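You operate a simulated robot arm through the tools that you are given. There is no shell and no other tool. Be economical: measure what you need, move in short steps, check, and stop when the job is done.

You are at the controls of a simulated two-armed robot. One attempt, no reset.

JOB
Swap the lanterns: stand the green one, lit, on the small shelf.
Fine: the orange one comes down onto the ledge, switched off; hold each one still while you press its button.
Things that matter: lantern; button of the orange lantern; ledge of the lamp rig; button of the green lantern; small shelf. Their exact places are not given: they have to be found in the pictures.

It is judged by the outcome, as a careful person would: the job done as asked, and still so three seconds after it is handed in. It fails if anything else is knocked over, pushed out of place, dropped, spilled or broken.

ROBOT AND FRAMES
Two 7-joint arms with two-finger parallel grippers on one trunk, on a base that drives. Base frame: it is fixed to the floor where the robot stands at the start and does not move with it; the origin is under the middle of the robot, x ahead of it, y to its left, z up. Units: m, degrees, N and s.
The left shoulder is at the start at [0.06, 0.143, 0.901], the right one opposite. With the tool pointing down near the work surface each hand reaches from about 0.1 to 0.64 m from the robot's upright axis, wherever it stands, measured 20 degrees to its own side. Places, roughly: button of the orange lantern [0.6, 0, 1.3]; ledge of the lamp rig [0.5, -0.4, 1]; button of the green lantern [0.4, 0, 1.1]; small shelf [0.6, 0, 1.2]. Payload 1.57 kg a hand.
The TCP of each hand is the grasp point between the finger pads, 0.03 m short of the fingertips. In the tool frame z runs along the fingers and y along their closing line. Largest opening 0.11 m; finger width 0.024, thickness 0.012; the body of the gripper, 0.048 by 0.112 m, starts 0.078 m behind the TCP.
Orientation is that of the tool frame in the base frame, as a unit quaternion [x, y, z, w]. With the fingers straight down and closing along the base's y, the tool's x points along the base's -x, its y along +y and its z along -z.

CONTROLS
- The arms move only by the tool arm_command. It takes "left_deltas", "right_deltas" or both (then of equal length, played together; a hand with none holds still); each is a list of rows, each an object (a shift or turn left out is 0, a gripper value left out holds the last) with "travel": the shift along the tool's x, y, z in units of 100 mm (1.0 is 100 mm), a list of three; "rotation": the turn, a rotation vector about the tool's x, y, z in units of 45 degrees (1.0 is 45 degrees), a list of three. In form: [{"travel": [tx, ty, tz], "rotation": [wx, wy, wz]}, ...]. A call has 1 to 20 rows; each row is the pose to reach, as a shift and turn from the pose commanded when the call began, along the tool's axes at that moment. "left_gripper" and "right_gripper" are, for a hand that has rows, the opening, from 0 (shut) to 1 (fully open), set as the call begins (left out, the last holds). A call with a number of a shift or a turn outside -1 to 1 is refused whole. A row lasts 0.2 s, in which the tool goes at most 0.05 m and 8.6 degrees; a call with a longer step from one row to the next is refused whole, and so is a gripper value outside its range. Where a pose cannot be reached the arm comes as near as it can. A force on the tool above 50 N (or 10 N above the force at the start of the call, whichever is more), or a blocked arm, ends the call early, and 0.2 s more pass. The fingers move at their own pace (about 0.045 m/s each) and stop on an object; they squeeze with about 31 N. The grip force told is the motor's: it shows also when the fingers shut on nothing. Time passes only in rows, and 0.2 s behind the last, so rows that repeat a pose let the fingers close. It gives the time, the measured TCP pose, the force on the tool (base axes), the opening and the grip force at its end, in the units of the frame above (readings bear some noise), and new pictures: "views" is both (left out), scene, wrist or none (wrist: the cameras of the hands that moved).
- Cameras (640 x 400 px; columns grow to the right, rows downward): "scene" is now at [0.0548, 0.0079, 1.5274]; the picture's right is [0.10, -1.00, 0.00], its down [-0.62, -0.06, -0.78] and it looks along [0.78, 0.08, -0.62] (base axes); focal length 280 px, centre (320, 200). "left" rides on the left gripper at [0.07, -0.016, -0.141] in its tool frame; the picture's right is [0.23, 0.97, 0.00], its down [-0.86, 0.20, -0.48] and it looks along [-0.47, 0.11, 0.88] (tool axes); focal length 222 px, centre (320, 200). "right" rides on the right gripper at [0.07, 0.016, -0.141] in its tool frame; the picture's right is [-0.23, 0.97, 0.00], its down [-0.86, -0.20, -0.48] and it looks along [-0.47, -0.11, 0.88] (tool axes); focal length 222 px, centre (320, 200).
- move_column(by): slides the trunk up (or, below 0, down) by that many m; the arms and the scene camera ride with it, the base frame stays. It gives what a move gives, with no picture.
- base_move(legs): drives the robot by 1 to 6 legs, each [ahead, left, turn to the left] in m, m and degrees, along the robot's own axes; the way and the turn of a leg run together, so that a leg with both is an arc; at most 1.5 m and 180 degrees a leg. The arms and the cameras ride along, it lands a little off, and it stops where it bumps. It gives what a move gives, and a new picture of the scene camera.
- head_to(pan, tilt): turns the head with the scene camera to pan (to the left, within 86 degrees either way) and tilt (down, from -29 to 69), counted from straight ahead of the robot. It gives what a move gives, and a new picture of the scene camera.
- point_at(camera, pixels): for up to 12 pixels [column, row] of the newest picture of that camera ("zoom" is the newest enlarged one), the place [x, y, z] in the base frame of the surface seen there, good to about 0.003 m. The clock stands still meanwhile.
- close_up(camera, box): a new picture of the part [left, top, right, bottom] of that camera's present view, enlarged. The clock stands still meanwhile.
- sign_off(): hands the job in; it is judged then, once.

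Work in short steps. Measure before you move; look again where a grasp or a placing could have gone wrong, and mend it. You have 80 turns and 260 pictures in all, those below and enlarged ones among them. Open the grippers and draw the arms clear of the work before you hand the job in, unless the task says otherwise; then end with one line.

The tools are called after "Request:" as a command line: name --argument value ..., lists and objects as JSON in quotes. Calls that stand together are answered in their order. arm_command: Moves the arms, as the interface text tells. Its arguments: {"type":"object","properties":{"left_deltas":{"type":"array","items":{"type":"object","properties":{"travel":{"type":"array","items":{"type":"number"}},"rotation":{"type":"array","items":{"type":"number"}}}}},"left_gripper":{"type":"number"},"right_deltas":{"type":"array","items":{"type":"object","properties":{"travel":{"type":"array","items":{"type":"number"}},"rotation":{"type":"array","items":{"type":"number"}}}}},"right_gripper":{"type":"number"},"views":{"type":"string","enum":["both","scene","wrist","none"]}},"required":[]} The other tools are called the same way: move_column (by) slides the trunk up or down; base_move (legs) drives the base; head_to (pan, tilt) turns the head that bears the scene camera; point_at (camera, pixels) gives the place of the surface under pixels of a picture; close_up (camera, box) takes an enlarged picture of a part of a camera's view; sign_off () hands the job in.

At the start:

```text
clock: 0.0
left_tool_pos: [0.5991, 0.1918, 1.0011]
left_tool_rot: [0.0, 1.0, 0.0, 0.001]
left_ft_force: [-0.4, -0.2, -0.2]
left_width: 0.1102
left_grasp_force: 0.0
right_tool_pos: [0.3937, -0.2402, 1.0001]
right_tool_rot: [0.0, 1.0, 0.0, 0.0]
right_ft_force: [0.5, 0.8, 0.0]
right_width: 0.1102
right_grasp_force: 0.0
trunk travel left (down, up): [-0.5, 0.09]
robot x, y, heading: [0.0018, 0.0031, 0.3]
head pan, tilt: [5.5, 38.5]
```

scene: 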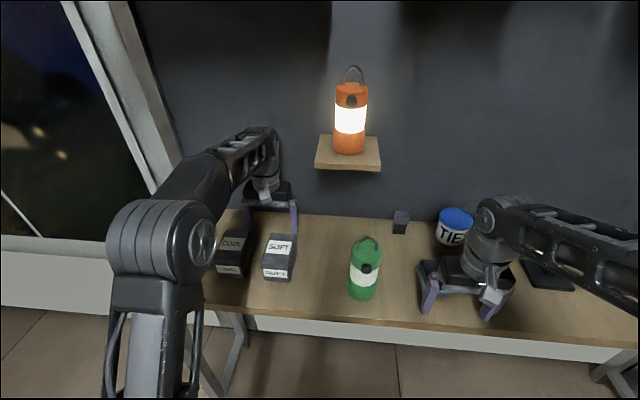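
right: 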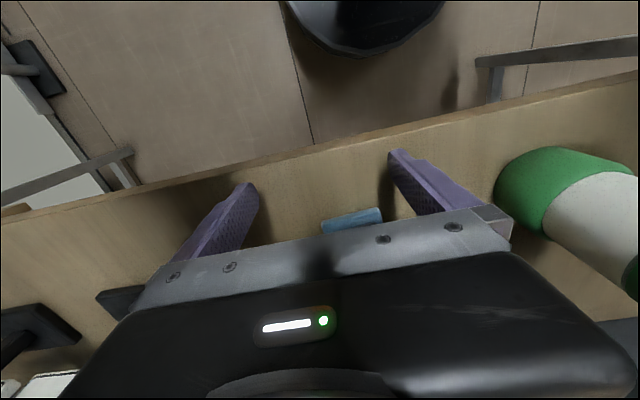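
left: 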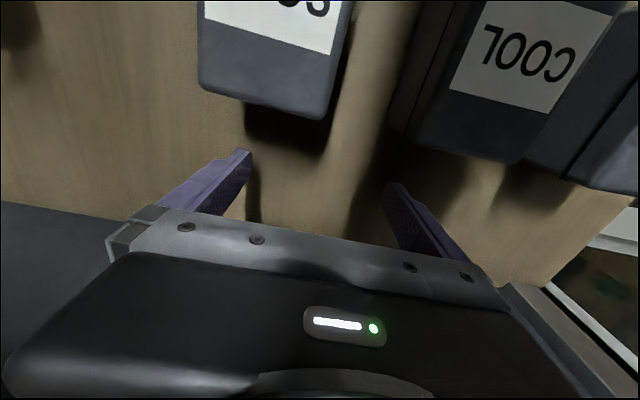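

The scene shows the orange lantern lit on the shelf (350,120), the green lantern on the table (365,270), and other objects. I enlarge both to find buttons and details.

Request:
close_up --camera "scene" --box '[290, 50, 410, 190]'

Request:
close_up --camera "scene" --box '[320, 200, 440, 320]'

Request:
point_at --camera "scene" --pixels '[[350, 120], [351, 100], [350, 150], [330, 163], [370, 163], [365, 255], [362, 290], [367, 269], [400, 222], [456, 220], [545, 275], [352, 70]]'

Request:
head_to --pan -35 --tilt 40

```text
2.86 times, centred on (350, 120) of scene
```

zoom: 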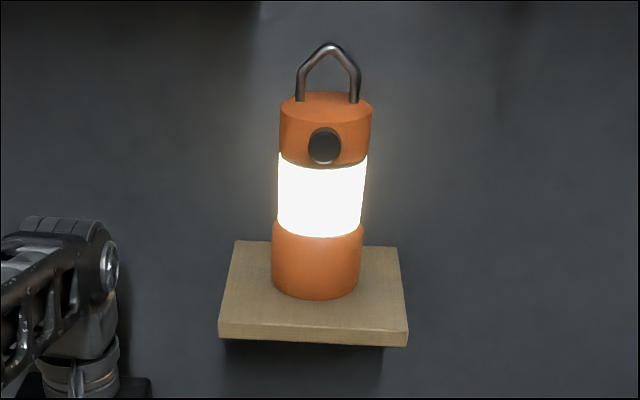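

```text
3.33 times, centred on (380, 260) of scene
```

zoom: 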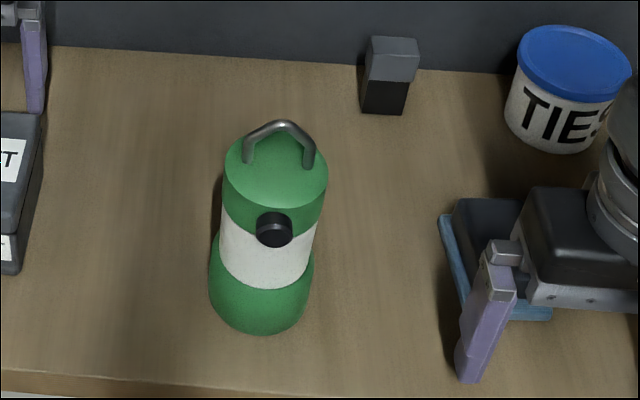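

```text
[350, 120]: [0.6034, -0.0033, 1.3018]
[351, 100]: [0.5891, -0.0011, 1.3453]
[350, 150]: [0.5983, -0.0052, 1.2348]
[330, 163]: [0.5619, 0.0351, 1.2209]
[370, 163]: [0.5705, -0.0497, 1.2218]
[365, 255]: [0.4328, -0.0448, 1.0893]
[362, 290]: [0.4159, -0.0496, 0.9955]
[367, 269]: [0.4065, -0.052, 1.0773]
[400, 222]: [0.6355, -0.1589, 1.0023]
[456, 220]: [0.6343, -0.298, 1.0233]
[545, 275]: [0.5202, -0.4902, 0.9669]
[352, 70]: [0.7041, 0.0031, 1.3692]
```

```text
clock: 1.1
left_tool_pos: [0.6001, 0.1919, 1.0001]
left_tool_rot: [0.0, 1.0, 0.0, 0.001]
left_ft_force: [-0.3, -0.2, 0.2]
left_width: 0.11
left_grasp_force: 0.0
right_tool_pos: [0.3935, -0.24, 1.0003]
right_tool_rot: [0.0, 1.0, 0.0, -0.001]
right_ft_force: [-0.1, 0.4, -0.2]
right_width: 0.1102
right_grasp_force: 0.0
trunk travel left (down, up): [-0.5, 0.09]
robot x, y, heading: [0.0028, 0.0019, 0.0]
head pan, tilt: [-35.0, 40.0]
```

scene: 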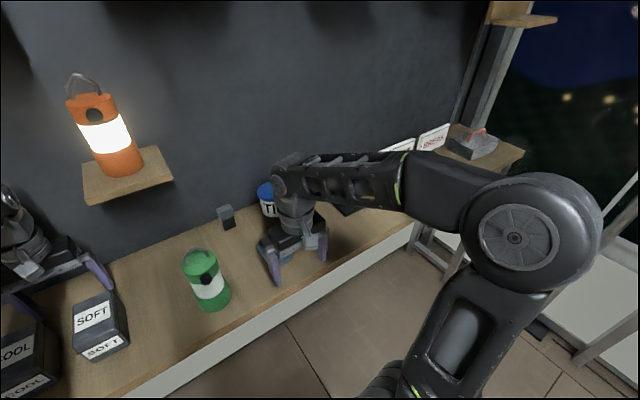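

The right arm hides the area around the ledge (near [0.52,-0.49,0.97]). I raise the right hand and pull it back to look.

Request:
arm_command --right_deltas '[{"travel": [0, 0, -0.4]}, {"travel": [0, 0, -0.8]}, {"travel": [0.3, 0, -1.0]}, {"travel": [0.7, 0.0, -1.0]}, {"travel": [1.0, 0.0, -1.0]}]' --views "both"

```text
clock: 2.3
left_tool_pos: [0.5973, 0.1925, 1.0013]
left_tool_rot: [0.0, 1.0, -0.001, 0.002]
left_ft_force: [0.2, -0.4, 0.7]
left_width: 0.1103
left_grasp_force: 0.0
right_tool_pos: [0.3075, -0.2399, 1.0854]
right_tool_rot: [0.0, 1.0, -0.001, 0.0]
right_ft_force: [-0.7, 0.5, 0.3]
right_width: 0.1097
right_grasp_force: 0.1
right hand out of reach, approached as far as the arm can: row 3, 4, 5
trunk travel left (down, up): [-0.5, 0.09]
robot x, y, heading: [-0.0014, 0.0007, -0.1]
head pan, tilt: [-35.0, 40.0]
```

scene: 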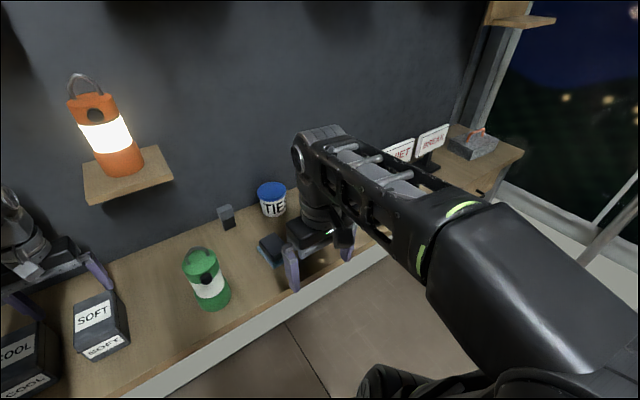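
right: 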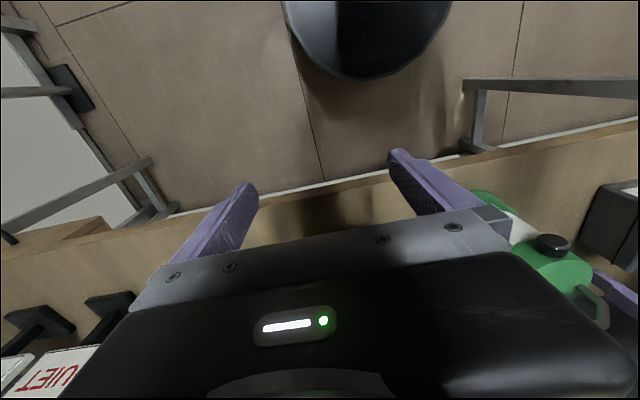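

Left fingers are low behind the boxes; I raise the left hand clear, then back the base up for an overview.

Request:
arm_command --left_deltas '[{"travel": [0, 0, -0.4]}, {"travel": [0, 0, -0.8]}, {"travel": [0, 0, -1.0]}, {"travel": [0, 0, -1.0]}]' --views "none"

Request:
base_move --legs '[[-0.45, 0, 0]]'

Request:
head_to --pan -15 --tilt 25

```text
clock: 3.3
left_tool_pos: [0.5781, 0.2021, 1.0685]
left_tool_rot: [-0.011, 0.999, 0.005, 0.03]
left_ft_force: [-1.3, 0.1, 0.4]
left_width: 0.11
left_grasp_force: 0.0
left hand out of reach, approached as far as the arm can: row 1, 2, 3, 4
right_tool_pos: [0.3058, -0.2417, 1.0857]
right_tool_rot: [0.0, 1.0, 0.0, 0.002]
right_ft_force: [-0.5, -0.5, 0.5]
right_width: 0.1101
right_grasp_force: 0.1
trunk travel left (down, up): [-0.5, 0.09]
robot x, y, heading: [0.0018, -0.0005, -0.0]
head pan, tilt: [-35.0, 40.0]
```

```text
clock: 6.1
left_tool_pos: [0.1341, 0.2075, 1.0678]
left_tool_rot: [-0.016, 0.999, 0.005, 0.03]
left_ft_force: [0.1, 0.9, 0.6]
left_width: 0.1103
left_grasp_force: 0.0
right_tool_pos: [-0.1331, -0.2406, 1.085]
right_tool_rot: [-0.003, 1.0, 0.0, 0.0]
right_ft_force: [-0.9, 0.2, 0.1]
right_width: 0.1099
right_grasp_force: 0.0
trunk travel left (down, up): [-0.5, 0.09]
robot x, y, heading: [-0.4458, -0.0035, 0.2]
head pan, tilt: [-35.0, 40.0]
stopped in leg 1: the robot was blocked; the commanded pose is now the measured one
```

scene: 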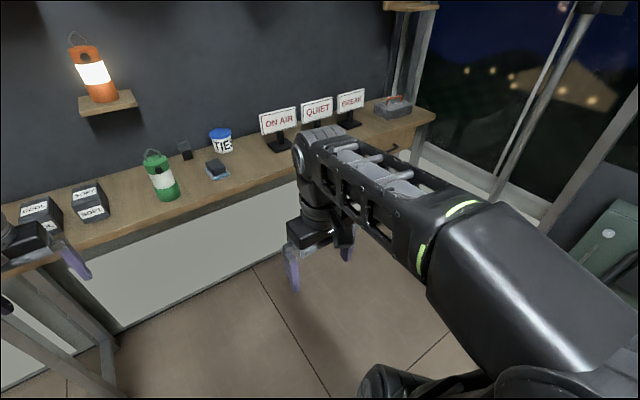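

```text
clock: 7.0
left_tool_pos: [0.1344, 0.208, 1.0666]
left_tool_rot: [-0.017, 0.999, 0.005, 0.028]
left_ft_force: [0.0, 0.7, -0.3]
left_width: 0.11
left_grasp_force: 0.1
right_tool_pos: [-0.1323, -0.2404, 1.0849]
right_tool_rot: [-0.003, 1.0, 0.0, 0.0]
right_ft_force: [0.0, -0.1, 1.0]
right_width: 0.11
right_grasp_force: 0.0
trunk travel left (down, up): [-0.5, 0.09]
robot x, y, heading: [-0.4454, -0.0026, 0.5]
head pan, tilt: [-15.0, 25.0]
```

scene: 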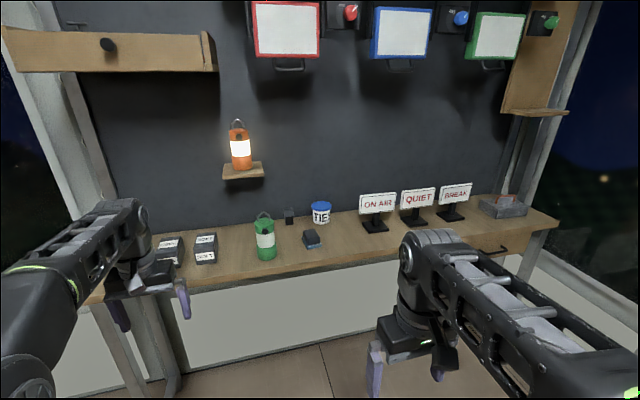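

The overview shows the bench with signs, tie pot, boxes, a sponge/tray, and the lit lantern on the shelf. I measure the bench extents and enlarge to be sure what the "ledge" is.

Request:
point_at --camera "scene" --pixels '[[550, 215], [120, 280], [340, 255], [312, 238], [320, 205], [290, 215], [376, 222], [205, 240], [168, 240], [535, 110], [500, 248], [100, 45]]'

Request:
close_up --camera "scene" --box '[220, 100, 400, 270]'

Request:
close_up --camera "scene" --box '[340, 160, 580, 310]'

Request:
head_to --pan -15 --tilt 0

```text
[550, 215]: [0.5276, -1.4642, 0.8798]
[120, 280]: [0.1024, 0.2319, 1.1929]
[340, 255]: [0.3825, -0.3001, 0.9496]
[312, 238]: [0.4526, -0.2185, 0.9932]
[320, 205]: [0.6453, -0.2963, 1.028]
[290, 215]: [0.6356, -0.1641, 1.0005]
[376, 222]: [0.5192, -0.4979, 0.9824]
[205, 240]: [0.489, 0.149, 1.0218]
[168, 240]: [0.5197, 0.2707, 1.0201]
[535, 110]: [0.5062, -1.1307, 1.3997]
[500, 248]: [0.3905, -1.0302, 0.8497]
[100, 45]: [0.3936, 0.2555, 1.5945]
```

```text
2.35 times, centred on (310, 185) of scene
```

zoom: 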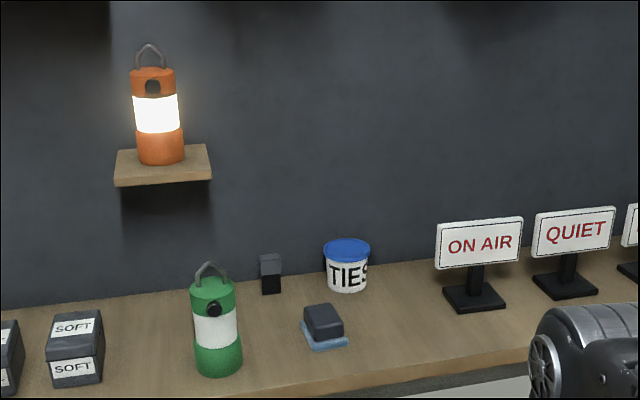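

```text
2.67 times, centred on (460, 235) of scene
```

zoom: 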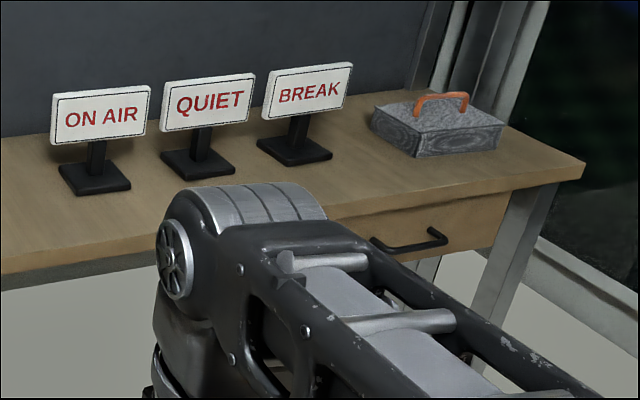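

```text
clock: 7.8
left_tool_pos: [0.1341, 0.2071, 1.066]
left_tool_rot: [-0.017, 0.999, 0.005, 0.029]
left_ft_force: [0.4, 0.2, 0.2]
left_width: 0.1098
left_grasp_force: 0.0
right_tool_pos: [-0.1332, -0.2398, 1.0849]
right_tool_rot: [-0.004, 1.0, 0.001, -0.001]
right_ft_force: [-0.5, -0.5, 0.5]
right_width: 0.1099
right_grasp_force: 0.1
trunk travel left (down, up): [-0.5, 0.09]
robot x, y, heading: [-0.4405, -0.0027, 0.4]
head pan, tilt: [-15.0, 0.0]
```

scene: 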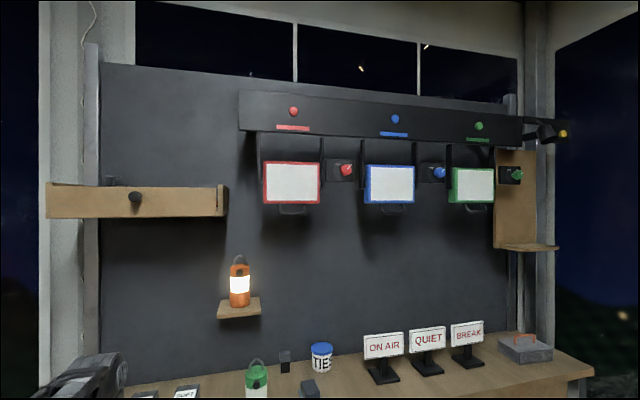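

No separate ledge is visible: the long bench under the lamp rig (top z≈0.95, centre near y≈-0.4) is the ledge. I look again at both lanterns for exact geometry.

Request:
head_to --pan 0 --tilt 20

Request:
close_up --camera "scene" --box '[270, 120, 390, 195]'

```text
clock: 8.7
left_tool_pos: [0.1341, 0.2069, 1.0663]
left_tool_rot: [-0.017, 0.999, 0.006, 0.03]
left_ft_force: [-0.5, 0.1, 0.5]
left_width: 0.1099
left_grasp_force: 0.0
right_tool_pos: [-0.1325, -0.2408, 1.085]
right_tool_rot: [-0.003, 1.0, 0.0, 0.0]
right_ft_force: [-0.5, -0.4, 0.0]
right_width: 0.11
right_grasp_force: 0.0
trunk travel left (down, up): [-0.5, 0.09]
robot x, y, heading: [-0.4437, -0.004, 0.4]
head pan, tilt: [0.0, 20.0]
```

scene: 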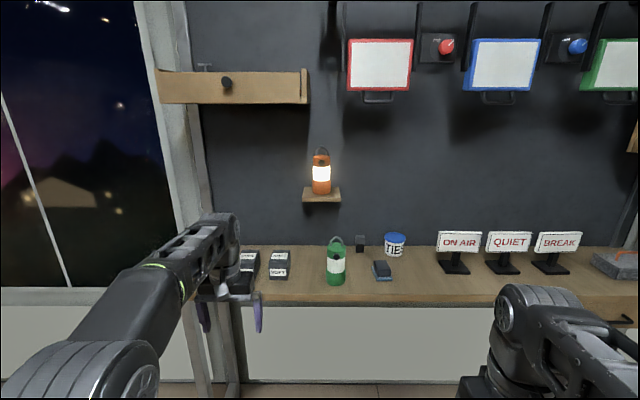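

```text
5.33 times, centred on (330, 158) of scene
```

zoom: 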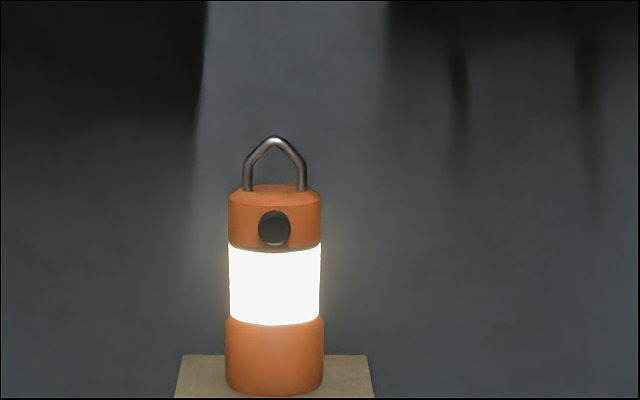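

Request:
point_at --camera "zoom" --pixels '[[274, 228], [230, 285], [319, 285], [275, 285], [275, 350], [228, 360], [322, 360], [275, 190], [200, 362], [350, 362], [200, 200], [275, 380]]'

Request:
close_up --camera "scene" --box '[270, 225, 400, 306]'

```text
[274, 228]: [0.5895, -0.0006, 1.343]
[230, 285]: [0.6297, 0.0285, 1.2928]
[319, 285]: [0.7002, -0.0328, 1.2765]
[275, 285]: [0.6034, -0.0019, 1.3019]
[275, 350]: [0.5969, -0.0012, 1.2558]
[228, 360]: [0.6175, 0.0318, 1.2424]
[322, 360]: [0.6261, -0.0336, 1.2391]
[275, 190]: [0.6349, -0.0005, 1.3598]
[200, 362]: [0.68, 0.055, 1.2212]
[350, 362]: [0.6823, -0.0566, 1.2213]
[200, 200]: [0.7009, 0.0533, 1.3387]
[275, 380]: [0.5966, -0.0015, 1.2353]
```

```text
4.92 times, centred on (335, 266) of scene
```

zoom: 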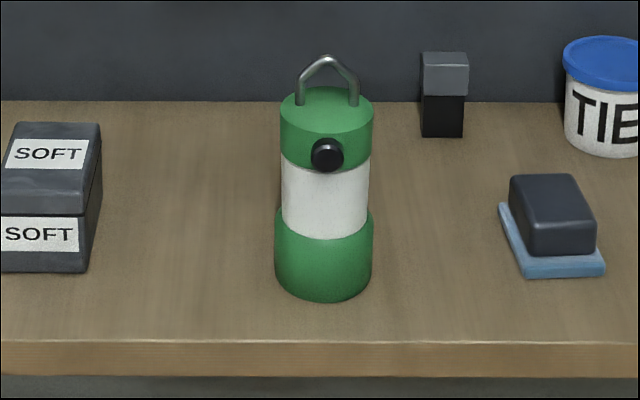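

Measured: wall x≈0.701, shelf top z≈1.221, orange axis (0.63,-0.0015), button (0.5895,-0.001,1.343), white band z≈1.27–1.315. Plan: right hand grips the band (yaw 40° left, pitched 20° down), left presses with shut fingers. Raise the trunk and start turning the hands, here in free space.

Request:
point_at --camera "zoom" --pixels '[[326, 155], [324, 200], [283, 205], [368, 205], [324, 260], [324, 290], [277, 270], [372, 270], [326, 100], [320, 345], [550, 250], [90, 250]]'

Request:
move_column --by 0.088

Request:
arm_command --right_deltas '[{"rotation": [0, 0, -0.178]}, {"rotation": [0, 0, -0.356]}, {"rotation": [0, 0, -0.534]}, {"rotation": [0, 0, -0.711]}, {"rotation": [0, 0, -0.889]}, {"rotation": [0, 0, -0.889]}]' --left_deltas '[{"rotation": [0, 0, 0.12]}, {"rotation": [0, 0, 0.24]}, {"rotation": [0, 0, 0.36]}, {"rotation": [0, 0, 0.48]}, {"rotation": [0, 0, 0.556]}, {"rotation": [0, 0, 0.556]}]' --left_gripper 0 --right_gripper 0.8 --views "none"

```text
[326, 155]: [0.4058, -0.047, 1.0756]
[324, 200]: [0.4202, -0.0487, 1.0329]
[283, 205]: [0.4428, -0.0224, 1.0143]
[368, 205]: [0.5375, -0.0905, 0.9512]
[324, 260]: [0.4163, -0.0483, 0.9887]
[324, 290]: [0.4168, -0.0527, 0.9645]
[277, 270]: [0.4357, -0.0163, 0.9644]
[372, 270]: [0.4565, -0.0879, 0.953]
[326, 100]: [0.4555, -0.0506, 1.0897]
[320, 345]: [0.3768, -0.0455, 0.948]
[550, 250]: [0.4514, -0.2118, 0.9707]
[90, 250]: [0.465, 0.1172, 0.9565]
```

```text
clock: 9.9
left_tool_pos: [0.1345, 0.2068, 1.1555]
left_tool_rot: [-0.016, 0.999, 0.006, 0.029]
left_ft_force: [-0.7, -0.4, -0.1]
left_width: 0.1099
left_grasp_force: 0.1
right_tool_pos: [-0.1336, -0.2405, 1.1724]
right_tool_rot: [-0.004, 1.0, 0.0, 0.0]
right_ft_force: [-0.5, 0.0, -0.8]
right_width: 0.11
right_grasp_force: 0.0
trunk travel left (down, up): [-0.588, 0.002]
robot x, y, heading: [-0.4436, -0.0039, 0.7]
head pan, tilt: [0.0, 20.0]
```

```text
clock: 11.3
left_tool_pos: [0.1358, 0.2072, 1.1543]
left_tool_rot: [0.201, 0.979, 0.012, 0.027]
left_ft_force: [-0.5, 0.1, 0.1]
left_width: 0.0
left_grasp_force: 7.6
right_tool_pos: [-0.1324, -0.2413, 1.1729]
right_tool_rot: [-0.346, 0.938, 0.0, 0.001]
right_ft_force: [-0.3, -1.2, -0.4]
right_width: 0.088
right_grasp_force: 0.1
trunk travel left (down, up): [-0.588, 0.002]
robot x, y, heading: [-0.4411, 0.0012, 0.4]
head pan, tilt: [0.0, 20.0]
```

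Yaws are right. Now pitch both hands up in two stages while moving up/forward.

Request:
arm_command --right_deltas '[{"travel": [-0.12, -0.05, -0.16], "rotation": [0, -0.156, 0]}, {"travel": [-0.24, -0.1, -0.32], "rotation": [0, -0.312, 0]}, {"travel": [-0.36, -0.14, -0.48], "rotation": [0, -0.468, 0]}, {"travel": [-0.48, -0.18, -0.64], "rotation": [0, -0.624, 0]}, {"travel": [-0.59, -0.23, -0.78], "rotation": [0, -0.778, 0]}, {"travel": [-0.59, -0.23, -0.78], "rotation": [0, -0.778, 0]}]' --left_deltas '[{"travel": [0, 0, -0.15], "rotation": [0, -0.167, 0]}, {"travel": [0, 0, -0.3], "rotation": [0, -0.334, 0]}, {"travel": [0, 0, -0.45], "rotation": [0, -0.5, 0]}, {"travel": [0, 0, -0.6], "rotation": [0, -0.667, 0]}, {"travel": [0, 0, -0.75], "rotation": [0, -0.833, 0]}, {"travel": [0, 0, -0.75], "rotation": [0, -0.833, 0]}]' --views "none"

```text
clock: 12.7
left_tool_pos: [0.1298, 0.2063, 1.2294]
left_tool_rot: [0.193, 0.919, -0.053, 0.339]
left_ft_force: [0.3, 0.1, -0.6]
left_width: 0.0001
left_grasp_force: 21.6
right_tool_pos: [-0.0721, -0.2198, 1.2499]
right_tool_rot: [-0.329, 0.895, 0.104, 0.283]
right_ft_force: [-0.6, -0.8, -0.2]
right_width: 0.088
right_grasp_force: 0.0
trunk travel left (down, up): [-0.588, 0.002]
robot x, y, heading: [-0.4435, 0.0016, 0.4]
head pan, tilt: [0.0, 20.0]
```

Second half of the pitch.

Request:
arm_command --right_deltas '[{"travel": [-0.19, -0.05, -0.06], "rotation": [0, -0.156, 0]}, {"travel": [-0.38, -0.1, -0.13], "rotation": [0, -0.312, 0]}, {"travel": [-0.56, -0.14, -0.19], "rotation": [0, -0.468, 0]}, {"travel": [-0.75, -0.18, -0.26], "rotation": [0, -0.624, 0]}, {"travel": [-0.94, -0.23, -0.32], "rotation": [0, -0.778, 0]}, {"travel": [-0.94, -0.23, -0.32], "rotation": [0, -0.778, 0]}]' --left_deltas '[{"travel": [0.04, 0, -0.19], "rotation": [0, -0.156, 0]}, {"travel": [0.08, 0, -0.38], "rotation": [0, -0.312, 0]}, {"travel": [0.11, 0, -0.56], "rotation": [0, -0.468, 0]}, {"travel": [0.15, 0, -0.75], "rotation": [0, -0.624, 0]}, {"travel": [0.18, 0, -0.94], "rotation": [0, -0.778, 0]}, {"travel": [0.18, 0, -0.94], "rotation": [0, -0.778, 0]}]' --views "both"

```text
clock: 14.1
left_tool_pos: [0.0605, 0.2325, 1.2891]
left_tool_rot: [0.168, 0.774, -0.109, 0.601]
left_ft_force: [-0.3, 0.1, -0.1]
left_width: 0.0
left_grasp_force: 21.4
right_tool_pos: [-0.0141, -0.1985, 1.3321]
right_tool_rot: [-0.281, 0.769, 0.198, 0.539]
right_ft_force: [0.6, 0.2, 0.0]
right_width: 0.0879
right_grasp_force: 0.1
trunk travel left (down, up): [-0.588, 0.002]
robot x, y, heading: [-0.445, -0.0044, 0.3]
head pan, tilt: [0.0, 20.0]
```

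scene: 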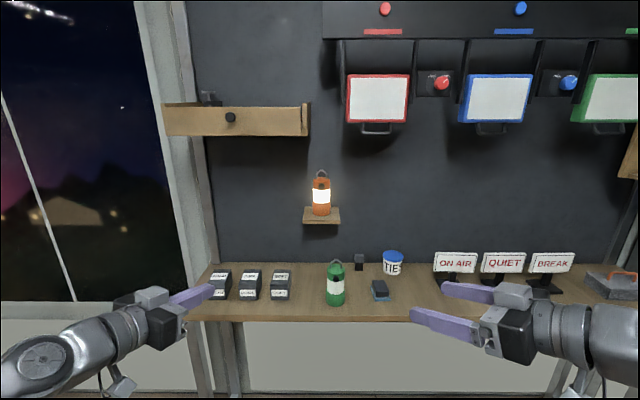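
right: 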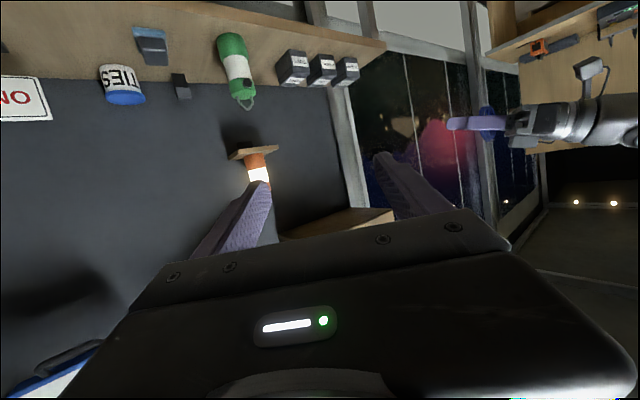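
left: 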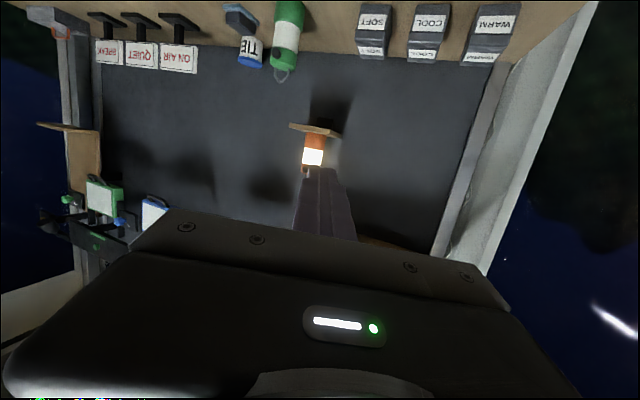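

Both hands are posed. Drive forward 0.43 m and tilt the head to watch.

Request:
base_move --legs '[[0.43, 0, 0]]'

Request:
head_to --pan 0 --tilt 32

```text
clock: 16.7
left_tool_pos: [0.4823, 0.2322, 1.2895]
left_tool_rot: [0.17, 0.774, -0.11, 0.6]
left_ft_force: [0.5, 1.0, 0.1]
left_width: 0.0
left_grasp_force: 21.1
right_tool_pos: [0.4064, -0.198, 1.3315]
right_tool_rot: [-0.281, 0.77, 0.197, 0.538]
right_ft_force: [0.4, -0.1, 0.0]
right_width: 0.088
right_grasp_force: 0.1
trunk travel left (down, up): [-0.588, 0.002]
robot x, y, heading: [-0.0269, -0.0006, 0.2]
head pan, tilt: [0.0, 20.0]
```

scene: 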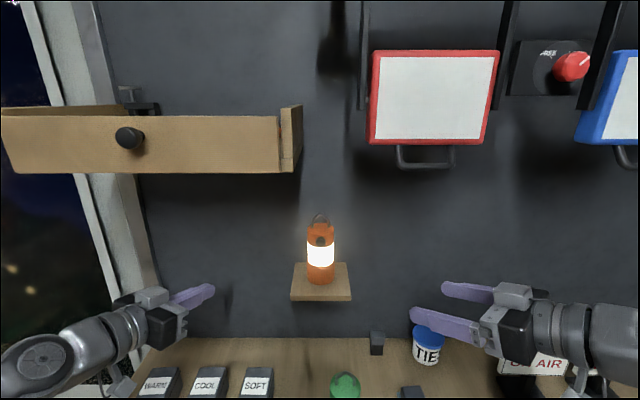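

```text
clock: 17.4
left_tool_pos: [0.4814, 0.2316, 1.2894]
left_tool_rot: [0.17, 0.773, -0.11, 0.601]
left_ft_force: [-0.7, -0.1, 0.2]
left_width: 0.0
left_grasp_force: 21.0
right_tool_pos: [0.4054, -0.1991, 1.3314]
right_tool_rot: [-0.281, 0.77, 0.197, 0.539]
right_ft_force: [0.0, -0.7, 0.7]
right_width: 0.0881
right_grasp_force: 0.0
trunk travel left (down, up): [-0.588, 0.002]
robot x, y, heading: [-0.0263, -0.0017, 0.0]
head pan, tilt: [0.0, 32.0]
```

scene: 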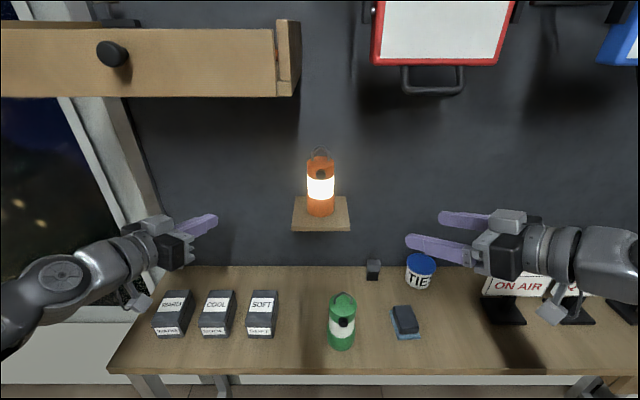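

Right tool axes computed; orange grasp point (0.63,-0.0015,1.29) is at tool offset (-0.063,+0.006,+0.295). First line up and go 0.1 m in.

Request:
arm_command --right_deltas '[{"travel": [-0.2, 0.02, 0.3]}, {"travel": [-0.4, 0.04, 0.6]}, {"travel": [-0.634, 0.06, 1.0]}, {"travel": [-0.634, 0.06, 1.0]}]' --views "none"

Request:
arm_command --right_deltas '[{"travel": [0, 0, 0.35]}, {"travel": [0, 0, 0.7]}, {"travel": [0, 0, 0.7]}]' --views "both"

```text
clock: 18.4
left_tool_pos: [0.4804, 0.2312, 1.2913]
left_tool_rot: [0.171, 0.774, -0.11, 0.6]
left_ft_force: [0.0, 0.1, -0.4]
left_width: 0.0
left_grasp_force: 21.0
right_tool_pos: [0.4885, -0.1201, 1.3603]
right_tool_rot: [-0.281, 0.769, 0.197, 0.54]
right_ft_force: [-0.2, -0.3, 0.4]
right_width: 0.0877
right_grasp_force: 0.2
trunk travel left (down, up): [-0.588, 0.002]
robot x, y, heading: [-0.0232, -0.0009, 0.0]
head pan, tilt: [0.0, 32.0]
```

```text
clock: 19.2
left_tool_pos: [0.4795, 0.2321, 1.2907]
left_tool_rot: [0.17, 0.773, -0.111, 0.601]
left_ft_force: [-0.3, -1.0, 1.0]
left_width: 0.0
left_grasp_force: 21.0
right_tool_pos: [0.5394, -0.0798, 1.3342]
right_tool_rot: [-0.28, 0.769, 0.197, 0.54]
right_ft_force: [0.0, -1.0, -0.4]
right_width: 0.088
right_grasp_force: 0.1
trunk travel left (down, up): [-0.588, 0.002]
robot x, y, heading: [-0.0238, 0.0012, 0.1]
head pan, tilt: [0.0, 32.0]
```

scene: 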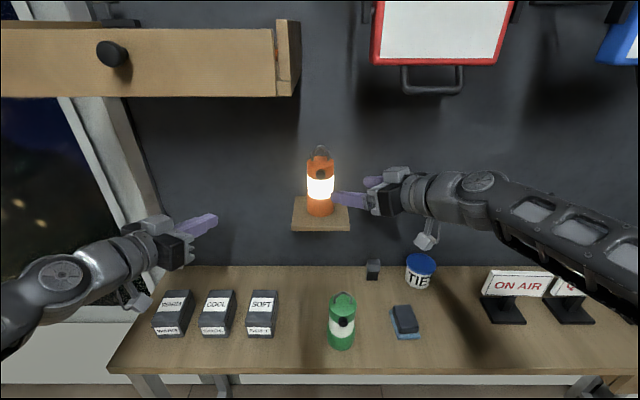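
right: 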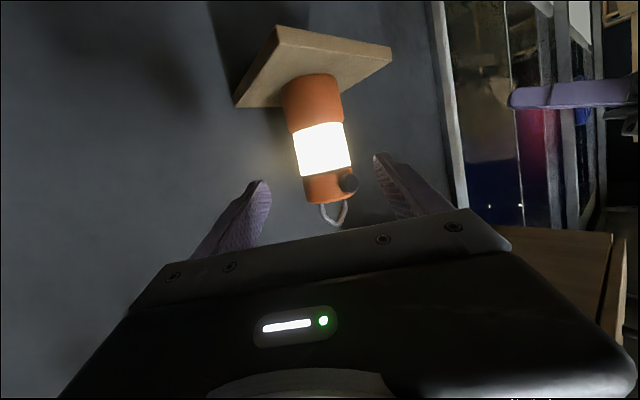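

Aligned within 2 mm; 0.128 m remain along the tool. I advance, the last part slowly.

Request:
arm_command --right_deltas '[{"travel": [0.0, 0.01, 0.3]}, {"travel": [0.0, 0.01, 0.6]}, {"travel": [0.0, 0.01, 0.85]}, {"travel": [0.0, 0.01, 1.0]}, {"travel": [0.0, 0.01, 1.0]}]' --views "both"

```text
clock: 20.4
left_tool_pos: [0.4817, 0.2318, 1.2898]
left_tool_rot: [0.171, 0.773, -0.111, 0.6]
left_ft_force: [-0.8, -0.4, 0.7]
left_width: 0.0
left_grasp_force: 21.4
right_tool_pos: [0.6115, -0.0175, 1.3002]
right_tool_rot: [-0.28, 0.77, 0.197, 0.539]
right_ft_force: [0.5, -0.1, -0.3]
right_width: 0.0881
right_grasp_force: 0.0
trunk travel left (down, up): [-0.588, 0.002]
robot x, y, heading: [-0.0237, -0.0022, -0.0]
head pan, tilt: [0.0, 32.0]
```

scene: 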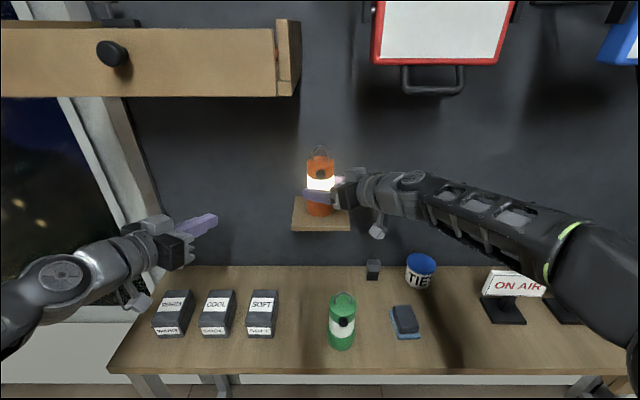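
right: 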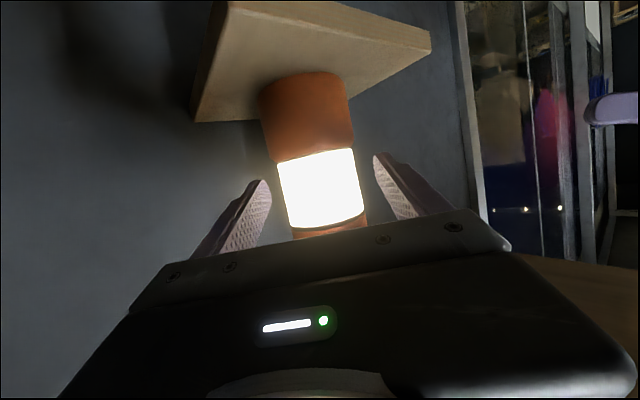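

Centred on the white band. Advance the last 24 mm, then shut the fingers gently in place.

Request:
arm_command --right_deltas '[{"travel": [0.0, 0.0, 0.12]}, {"travel": [0.0, 0.0, 0.24]}, {"travel": [0.0, 0.0, 0.24]}]' --views "none"

Request:
arm_command --right_deltas '[{"travel": [0.0, 0.0, 0.0]}, {"travel": [0.0, 0.0, 0.0]}, {"travel": [0.0, 0.0, 0.0]}, {"travel": [0.0, 0.0, 0.0]}, {"travel": [0.0, 0.0, 0.0]}]' --right_gripper 0 --views "both"

```text
clock: 21.2
left_tool_pos: [0.4807, 0.2321, 1.2907]
left_tool_rot: [0.17, 0.774, -0.11, 0.6]
left_ft_force: [-0.7, -0.5, -0.9]
left_width: 0.0002
left_grasp_force: 20.8
right_tool_pos: [0.6275, -0.0018, 1.2911]
right_tool_rot: [-0.28, 0.77, 0.196, 0.539]
right_ft_force: [0.3, 0.3, -0.4]
right_width: 0.0878
right_grasp_force: 0.0
trunk travel left (down, up): [-0.588, 0.002]
robot x, y, heading: [-0.0256, 0.0031, 0.4]
head pan, tilt: [0.0, 32.0]
```

```text
clock: 22.4
left_tool_pos: [0.4815, 0.2316, 1.29]
left_tool_rot: [0.171, 0.773, -0.111, 0.6]
left_ft_force: [-0.8, 0.0, 0.5]
left_width: 0.0
left_grasp_force: 21.6
right_tool_pos: [0.6268, -0.002, 1.2902]
right_tool_rot: [-0.281, 0.769, 0.197, 0.539]
right_ft_force: [0.9, -1.2, -0.7]
right_width: 0.0622
right_grasp_force: 30.8
trunk travel left (down, up): [-0.588, 0.002]
robot x, y, heading: [-0.0232, -0.0009, 0.2]
head pan, tilt: [0.0, 32.0]
```

scene: 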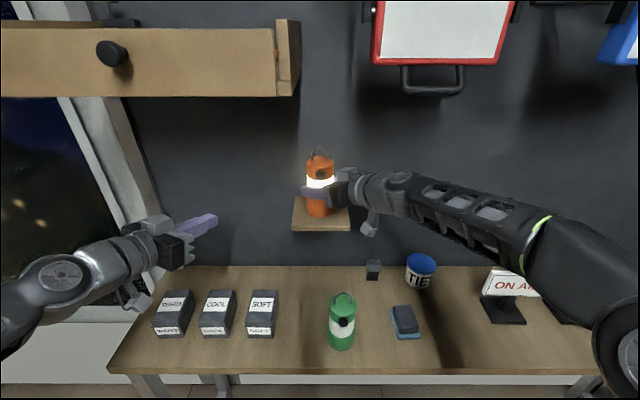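
right: 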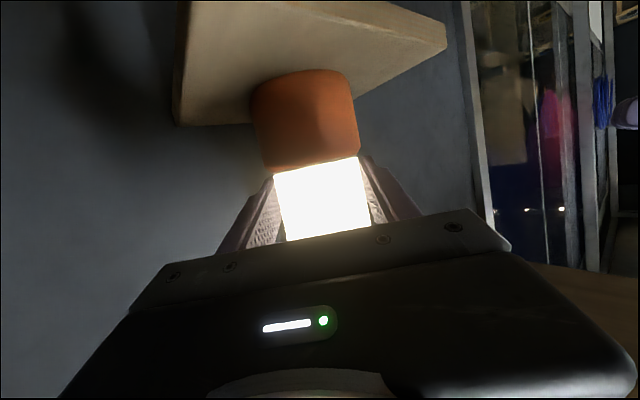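

Gripped (opening 0.062 on the band, 31 N). Before pressing I re-measure the button.

Request:
close_up --camera "scene" --box '[270, 130, 390, 240]'

Request:
arm_command --left_deltas '[{"travel": [-0.25, -0.22, 0.12]}, {"travel": [-0.5, -0.44, 0.25]}, {"travel": [-0.75, -0.66, 0.4]}, {"travel": [-0.99, -0.88, 0.55]}, {"travel": [-0.99, -0.88, 0.55]}]' --views "scene"

```text
3.64 times, centred on (330, 185) of scene
```

zoom: 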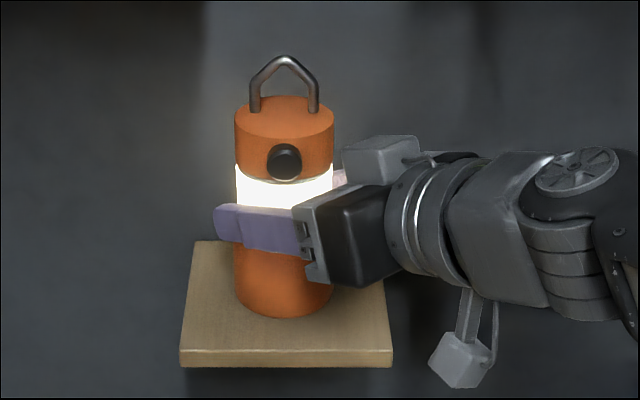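

```text
clock: 23.6
left_tool_pos: [0.5177, 0.1177, 1.3672]
left_tool_rot: [0.171, 0.774, -0.111, 0.599]
left_ft_force: [0.4, -0.4, -0.3]
left_width: 0.0
left_grasp_force: 21.0
right_tool_pos: [0.6285, -0.0012, 1.2899]
right_tool_rot: [-0.28, 0.77, 0.196, 0.539]
right_ft_force: [0.0, -0.3, -0.1]
right_width: 0.0623
right_grasp_force: 30.9
trunk travel left (down, up): [-0.588, 0.002]
robot x, y, heading: [-0.0304, 0.0026, 0.1]
head pan, tilt: [0.0, 32.0]
```

scene: 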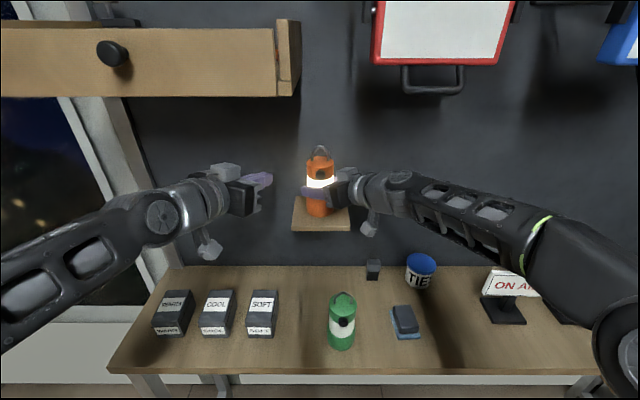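

Measure the button in the newest zoom.

Request:
point_at --camera "zoom" --pixels '[[284, 162], [272, 162], [297, 162], [284, 150], [284, 174], [262, 165]]'

```text
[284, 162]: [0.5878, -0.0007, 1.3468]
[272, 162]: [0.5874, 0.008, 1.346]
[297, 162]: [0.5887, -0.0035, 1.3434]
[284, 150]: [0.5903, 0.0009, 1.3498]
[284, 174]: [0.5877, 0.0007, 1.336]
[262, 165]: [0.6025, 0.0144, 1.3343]
```

Button face centre ≈(0.588,0,1.343). Move the left fingertip to a staging point about 5 cm in front of it.

Request:
arm_command --left_deltas '[{"travel": [0, -0.4, 0.1]}, {"travel": [-0.01, -0.7, 0.2]}, {"travel": [-0.01, -0.89, 0.3]}, {"travel": [-0.01, -0.89, 0.3]}]' --views "both"

Request:
close_up --camera "scene" --box '[240, 120, 400, 230]'

```text
clock: 24.6
left_tool_pos: [0.5094, 0.0246, 1.3596]
left_tool_rot: [0.17, 0.773, -0.111, 0.601]
left_ft_force: [0.6, 0.6, -0.6]
left_width: 0.0
left_grasp_force: 20.9
right_tool_pos: [0.628, -0.0025, 1.2916]
right_tool_rot: [-0.281, 0.77, 0.197, 0.539]
right_ft_force: [0.0, -0.8, 0.2]
right_width: 0.062
right_grasp_force: 31.0
trunk travel left (down, up): [-0.588, 0.002]
robot x, y, heading: [-0.0239, 0.0009, 0.0]
head pan, tilt: [0.0, 32.0]
```

scene: 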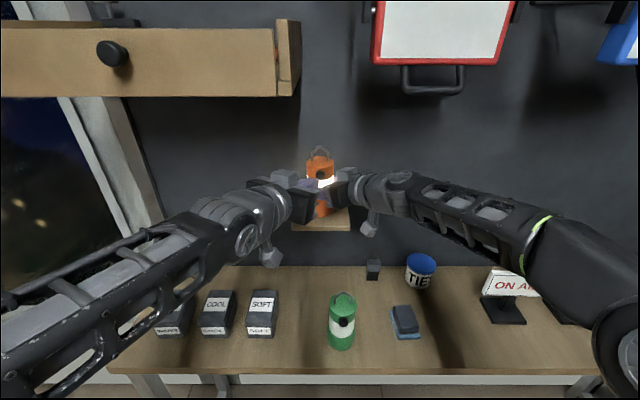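
left: 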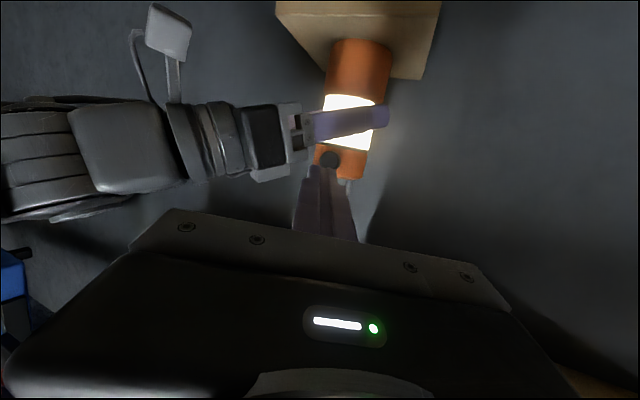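

```text
3.64 times, centred on (320, 175) of scene
```

zoom: 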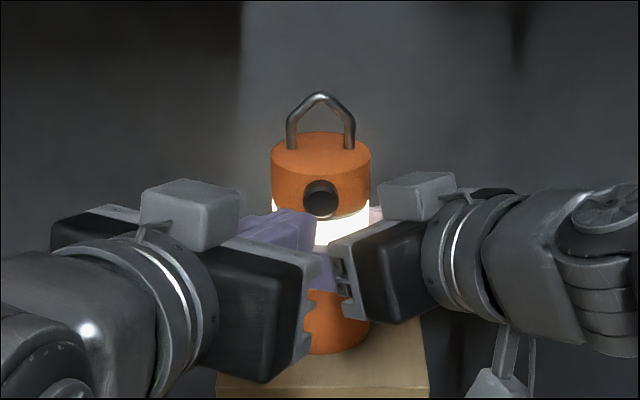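

Clear between the hands, tip lined up with the button. Advance to just short of contact, then press along +x in small steps.

Request:
arm_command --left_deltas '[{"travel": [0.01, 0, 0.2]}, {"travel": [0.02, 0, 0.4]}, {"travel": [0.02, 0, 0.44]}, {"travel": [0.02, 0, 0.44]}]' --views "none"

Request:
arm_command --left_deltas '[{"travel": [-0.009, 0.016, 0.036]}, {"travel": [-0.013, 0.024, 0.053]}, {"travel": [-0.018, 0.032, 0.071]}, {"travel": [-0.022, 0.04, 0.089]}, {"travel": [-0.022, 0.04, 0.089]}]' --views "both"

```text
clock: 25.6
left_tool_pos: [0.5475, 0.0087, 1.3461]
left_tool_rot: [0.17, 0.773, -0.111, 0.601]
left_ft_force: [0.4, 0.3, -0.1]
left_width: 0.0002
left_grasp_force: 20.9
right_tool_pos: [0.6276, -0.0024, 1.2915]
right_tool_rot: [-0.28, 0.77, 0.196, 0.539]
right_ft_force: [0.7, -0.1, 0.1]
right_width: 0.0622
right_grasp_force: 31.3
trunk travel left (down, up): [-0.588, 0.002]
robot x, y, heading: [-0.0243, 0.0025, -0.0]
head pan, tilt: [0.0, 32.0]
```

```text
clock: 26.8
left_tool_pos: [0.5579, 0.0089, 1.3463]
left_tool_rot: [0.171, 0.773, -0.111, 0.6]
left_ft_force: [-1.9, 0.2, 0.7]
left_width: 0.0
left_grasp_force: 20.8
right_tool_pos: [0.6275, -0.0029, 1.2912]
right_tool_rot: [-0.28, 0.77, 0.196, 0.539]
right_ft_force: [2.0, -0.9, 0.1]
right_width: 0.0622
right_grasp_force: 31.4
trunk travel left (down, up): [-0.588, 0.002]
robot x, y, heading: [-0.0264, -0.0012, 0.3]
head pan, tilt: [0.0, 32.0]
```

scene: 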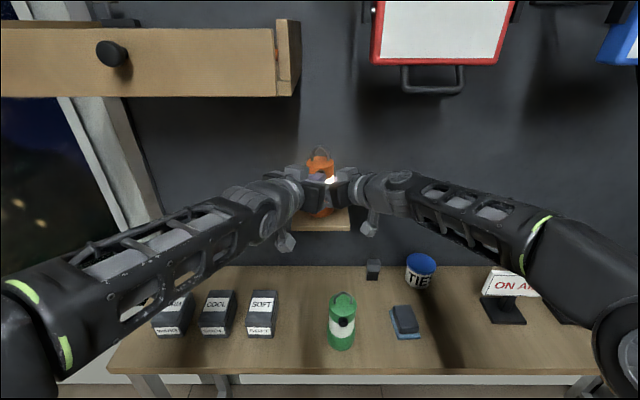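
left: 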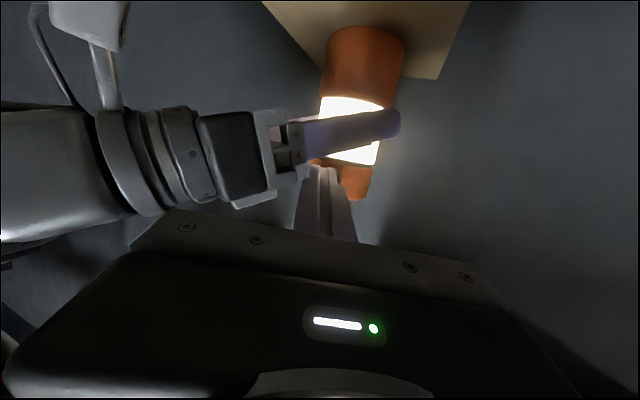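

Contact felt (about 2 N) but it still glows. Press a few millimetres further.

Request:
arm_command --left_deltas '[{"travel": [-0.004, 0.008, 0.018]}, {"travel": [-0.009, 0.016, 0.036]}, {"travel": [-0.009, 0.016, 0.036]}]' --views "wrist"

```text
clock: 27.6
left_tool_pos: [0.5616, 0.0087, 1.3457]
left_tool_rot: [0.171, 0.773, -0.111, 0.601]
left_ft_force: [-4.8, -1.4, -1.4]
left_width: 0.0
left_grasp_force: 21.2
right_tool_pos: [0.6266, -0.0032, 1.2908]
right_tool_rot: [-0.281, 0.77, 0.197, 0.539]
right_ft_force: [4.1, -0.1, 0.7]
right_width: 0.0623
right_grasp_force: 31.0
trunk travel left (down, up): [-0.588, 0.002]
robot x, y, heading: [-0.0278, -0.0033, 0.0]
head pan, tilt: [0.0, 32.0]
```

left: 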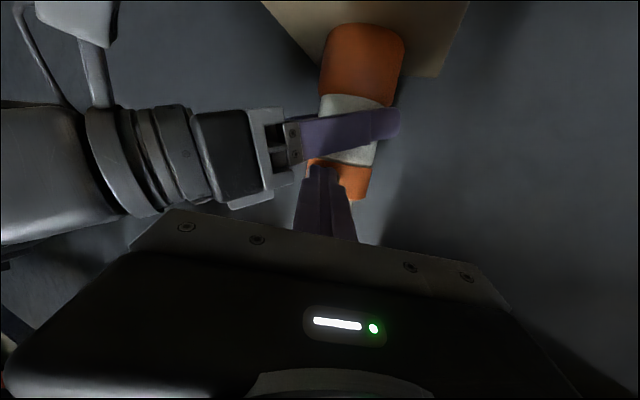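

The orange lantern is off (~5 N). Withdraw the left hand straight back and then left.

Request:
arm_command --left_deltas '[{"travel": [0.03, -0.06, -0.14]}, {"travel": [0.03, -0.06, -0.5]}, {"travel": [0.03, 0.2, -0.8]}, {"travel": [0.03, 0.6, -0.8]}, {"travel": [0.03, 1.0, -0.8]}, {"travel": [0.03, 1.0, -0.8]}]' --views "scene"

Request:
arm_command --left_deltas '[{"travel": [0, 0.4, 0]}, {"travel": [0, 0.8, 0]}, {"travel": [0, 0.9, 0]}]' --views "none"

Request:
close_up --camera "scene" --box '[260, 120, 420, 380]'

```text
clock: 29.0
left_tool_pos: [0.5289, 0.1298, 1.371]
left_tool_rot: [0.171, 0.773, -0.111, 0.6]
left_ft_force: [-0.8, -0.2, 0.8]
left_width: 0.0
left_grasp_force: 21.4
right_tool_pos: [0.6276, -0.0022, 1.2916]
right_tool_rot: [-0.282, 0.769, 0.198, 0.538]
right_ft_force: [0.0, -0.9, -0.1]
right_width: 0.062
right_grasp_force: 31.0
trunk travel left (down, up): [-0.588, 0.002]
robot x, y, heading: [-0.0216, -0.0037, -0.0]
head pan, tilt: [0.0, 32.0]
```

scene: 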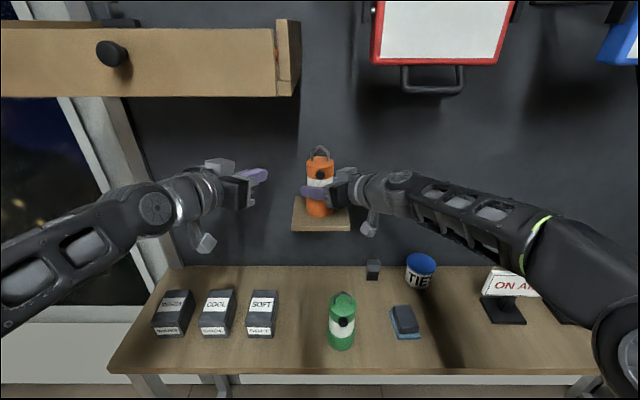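

```text
clock: 29.8
left_tool_pos: [0.5644, 0.2125, 1.3716]
left_tool_rot: [0.171, 0.773, -0.111, 0.6]
left_ft_force: [0.4, -1.0, 0.1]
left_width: 0.0001
left_grasp_force: 21.3
right_tool_pos: [0.6284, -0.0017, 1.2912]
right_tool_rot: [-0.281, 0.769, 0.197, 0.539]
right_ft_force: [0.7, 1.0, 0.4]
right_width: 0.0623
right_grasp_force: 30.2
trunk travel left (down, up): [-0.588, 0.002]
robot x, y, heading: [-0.0246, 0.0024, 0.2]
head pan, tilt: [0.0, 32.0]
```

```text
1.54 times, centred on (340, 250) of scene
```

zoom: 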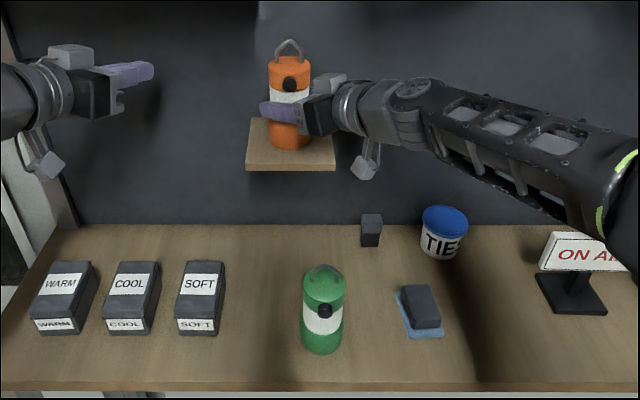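

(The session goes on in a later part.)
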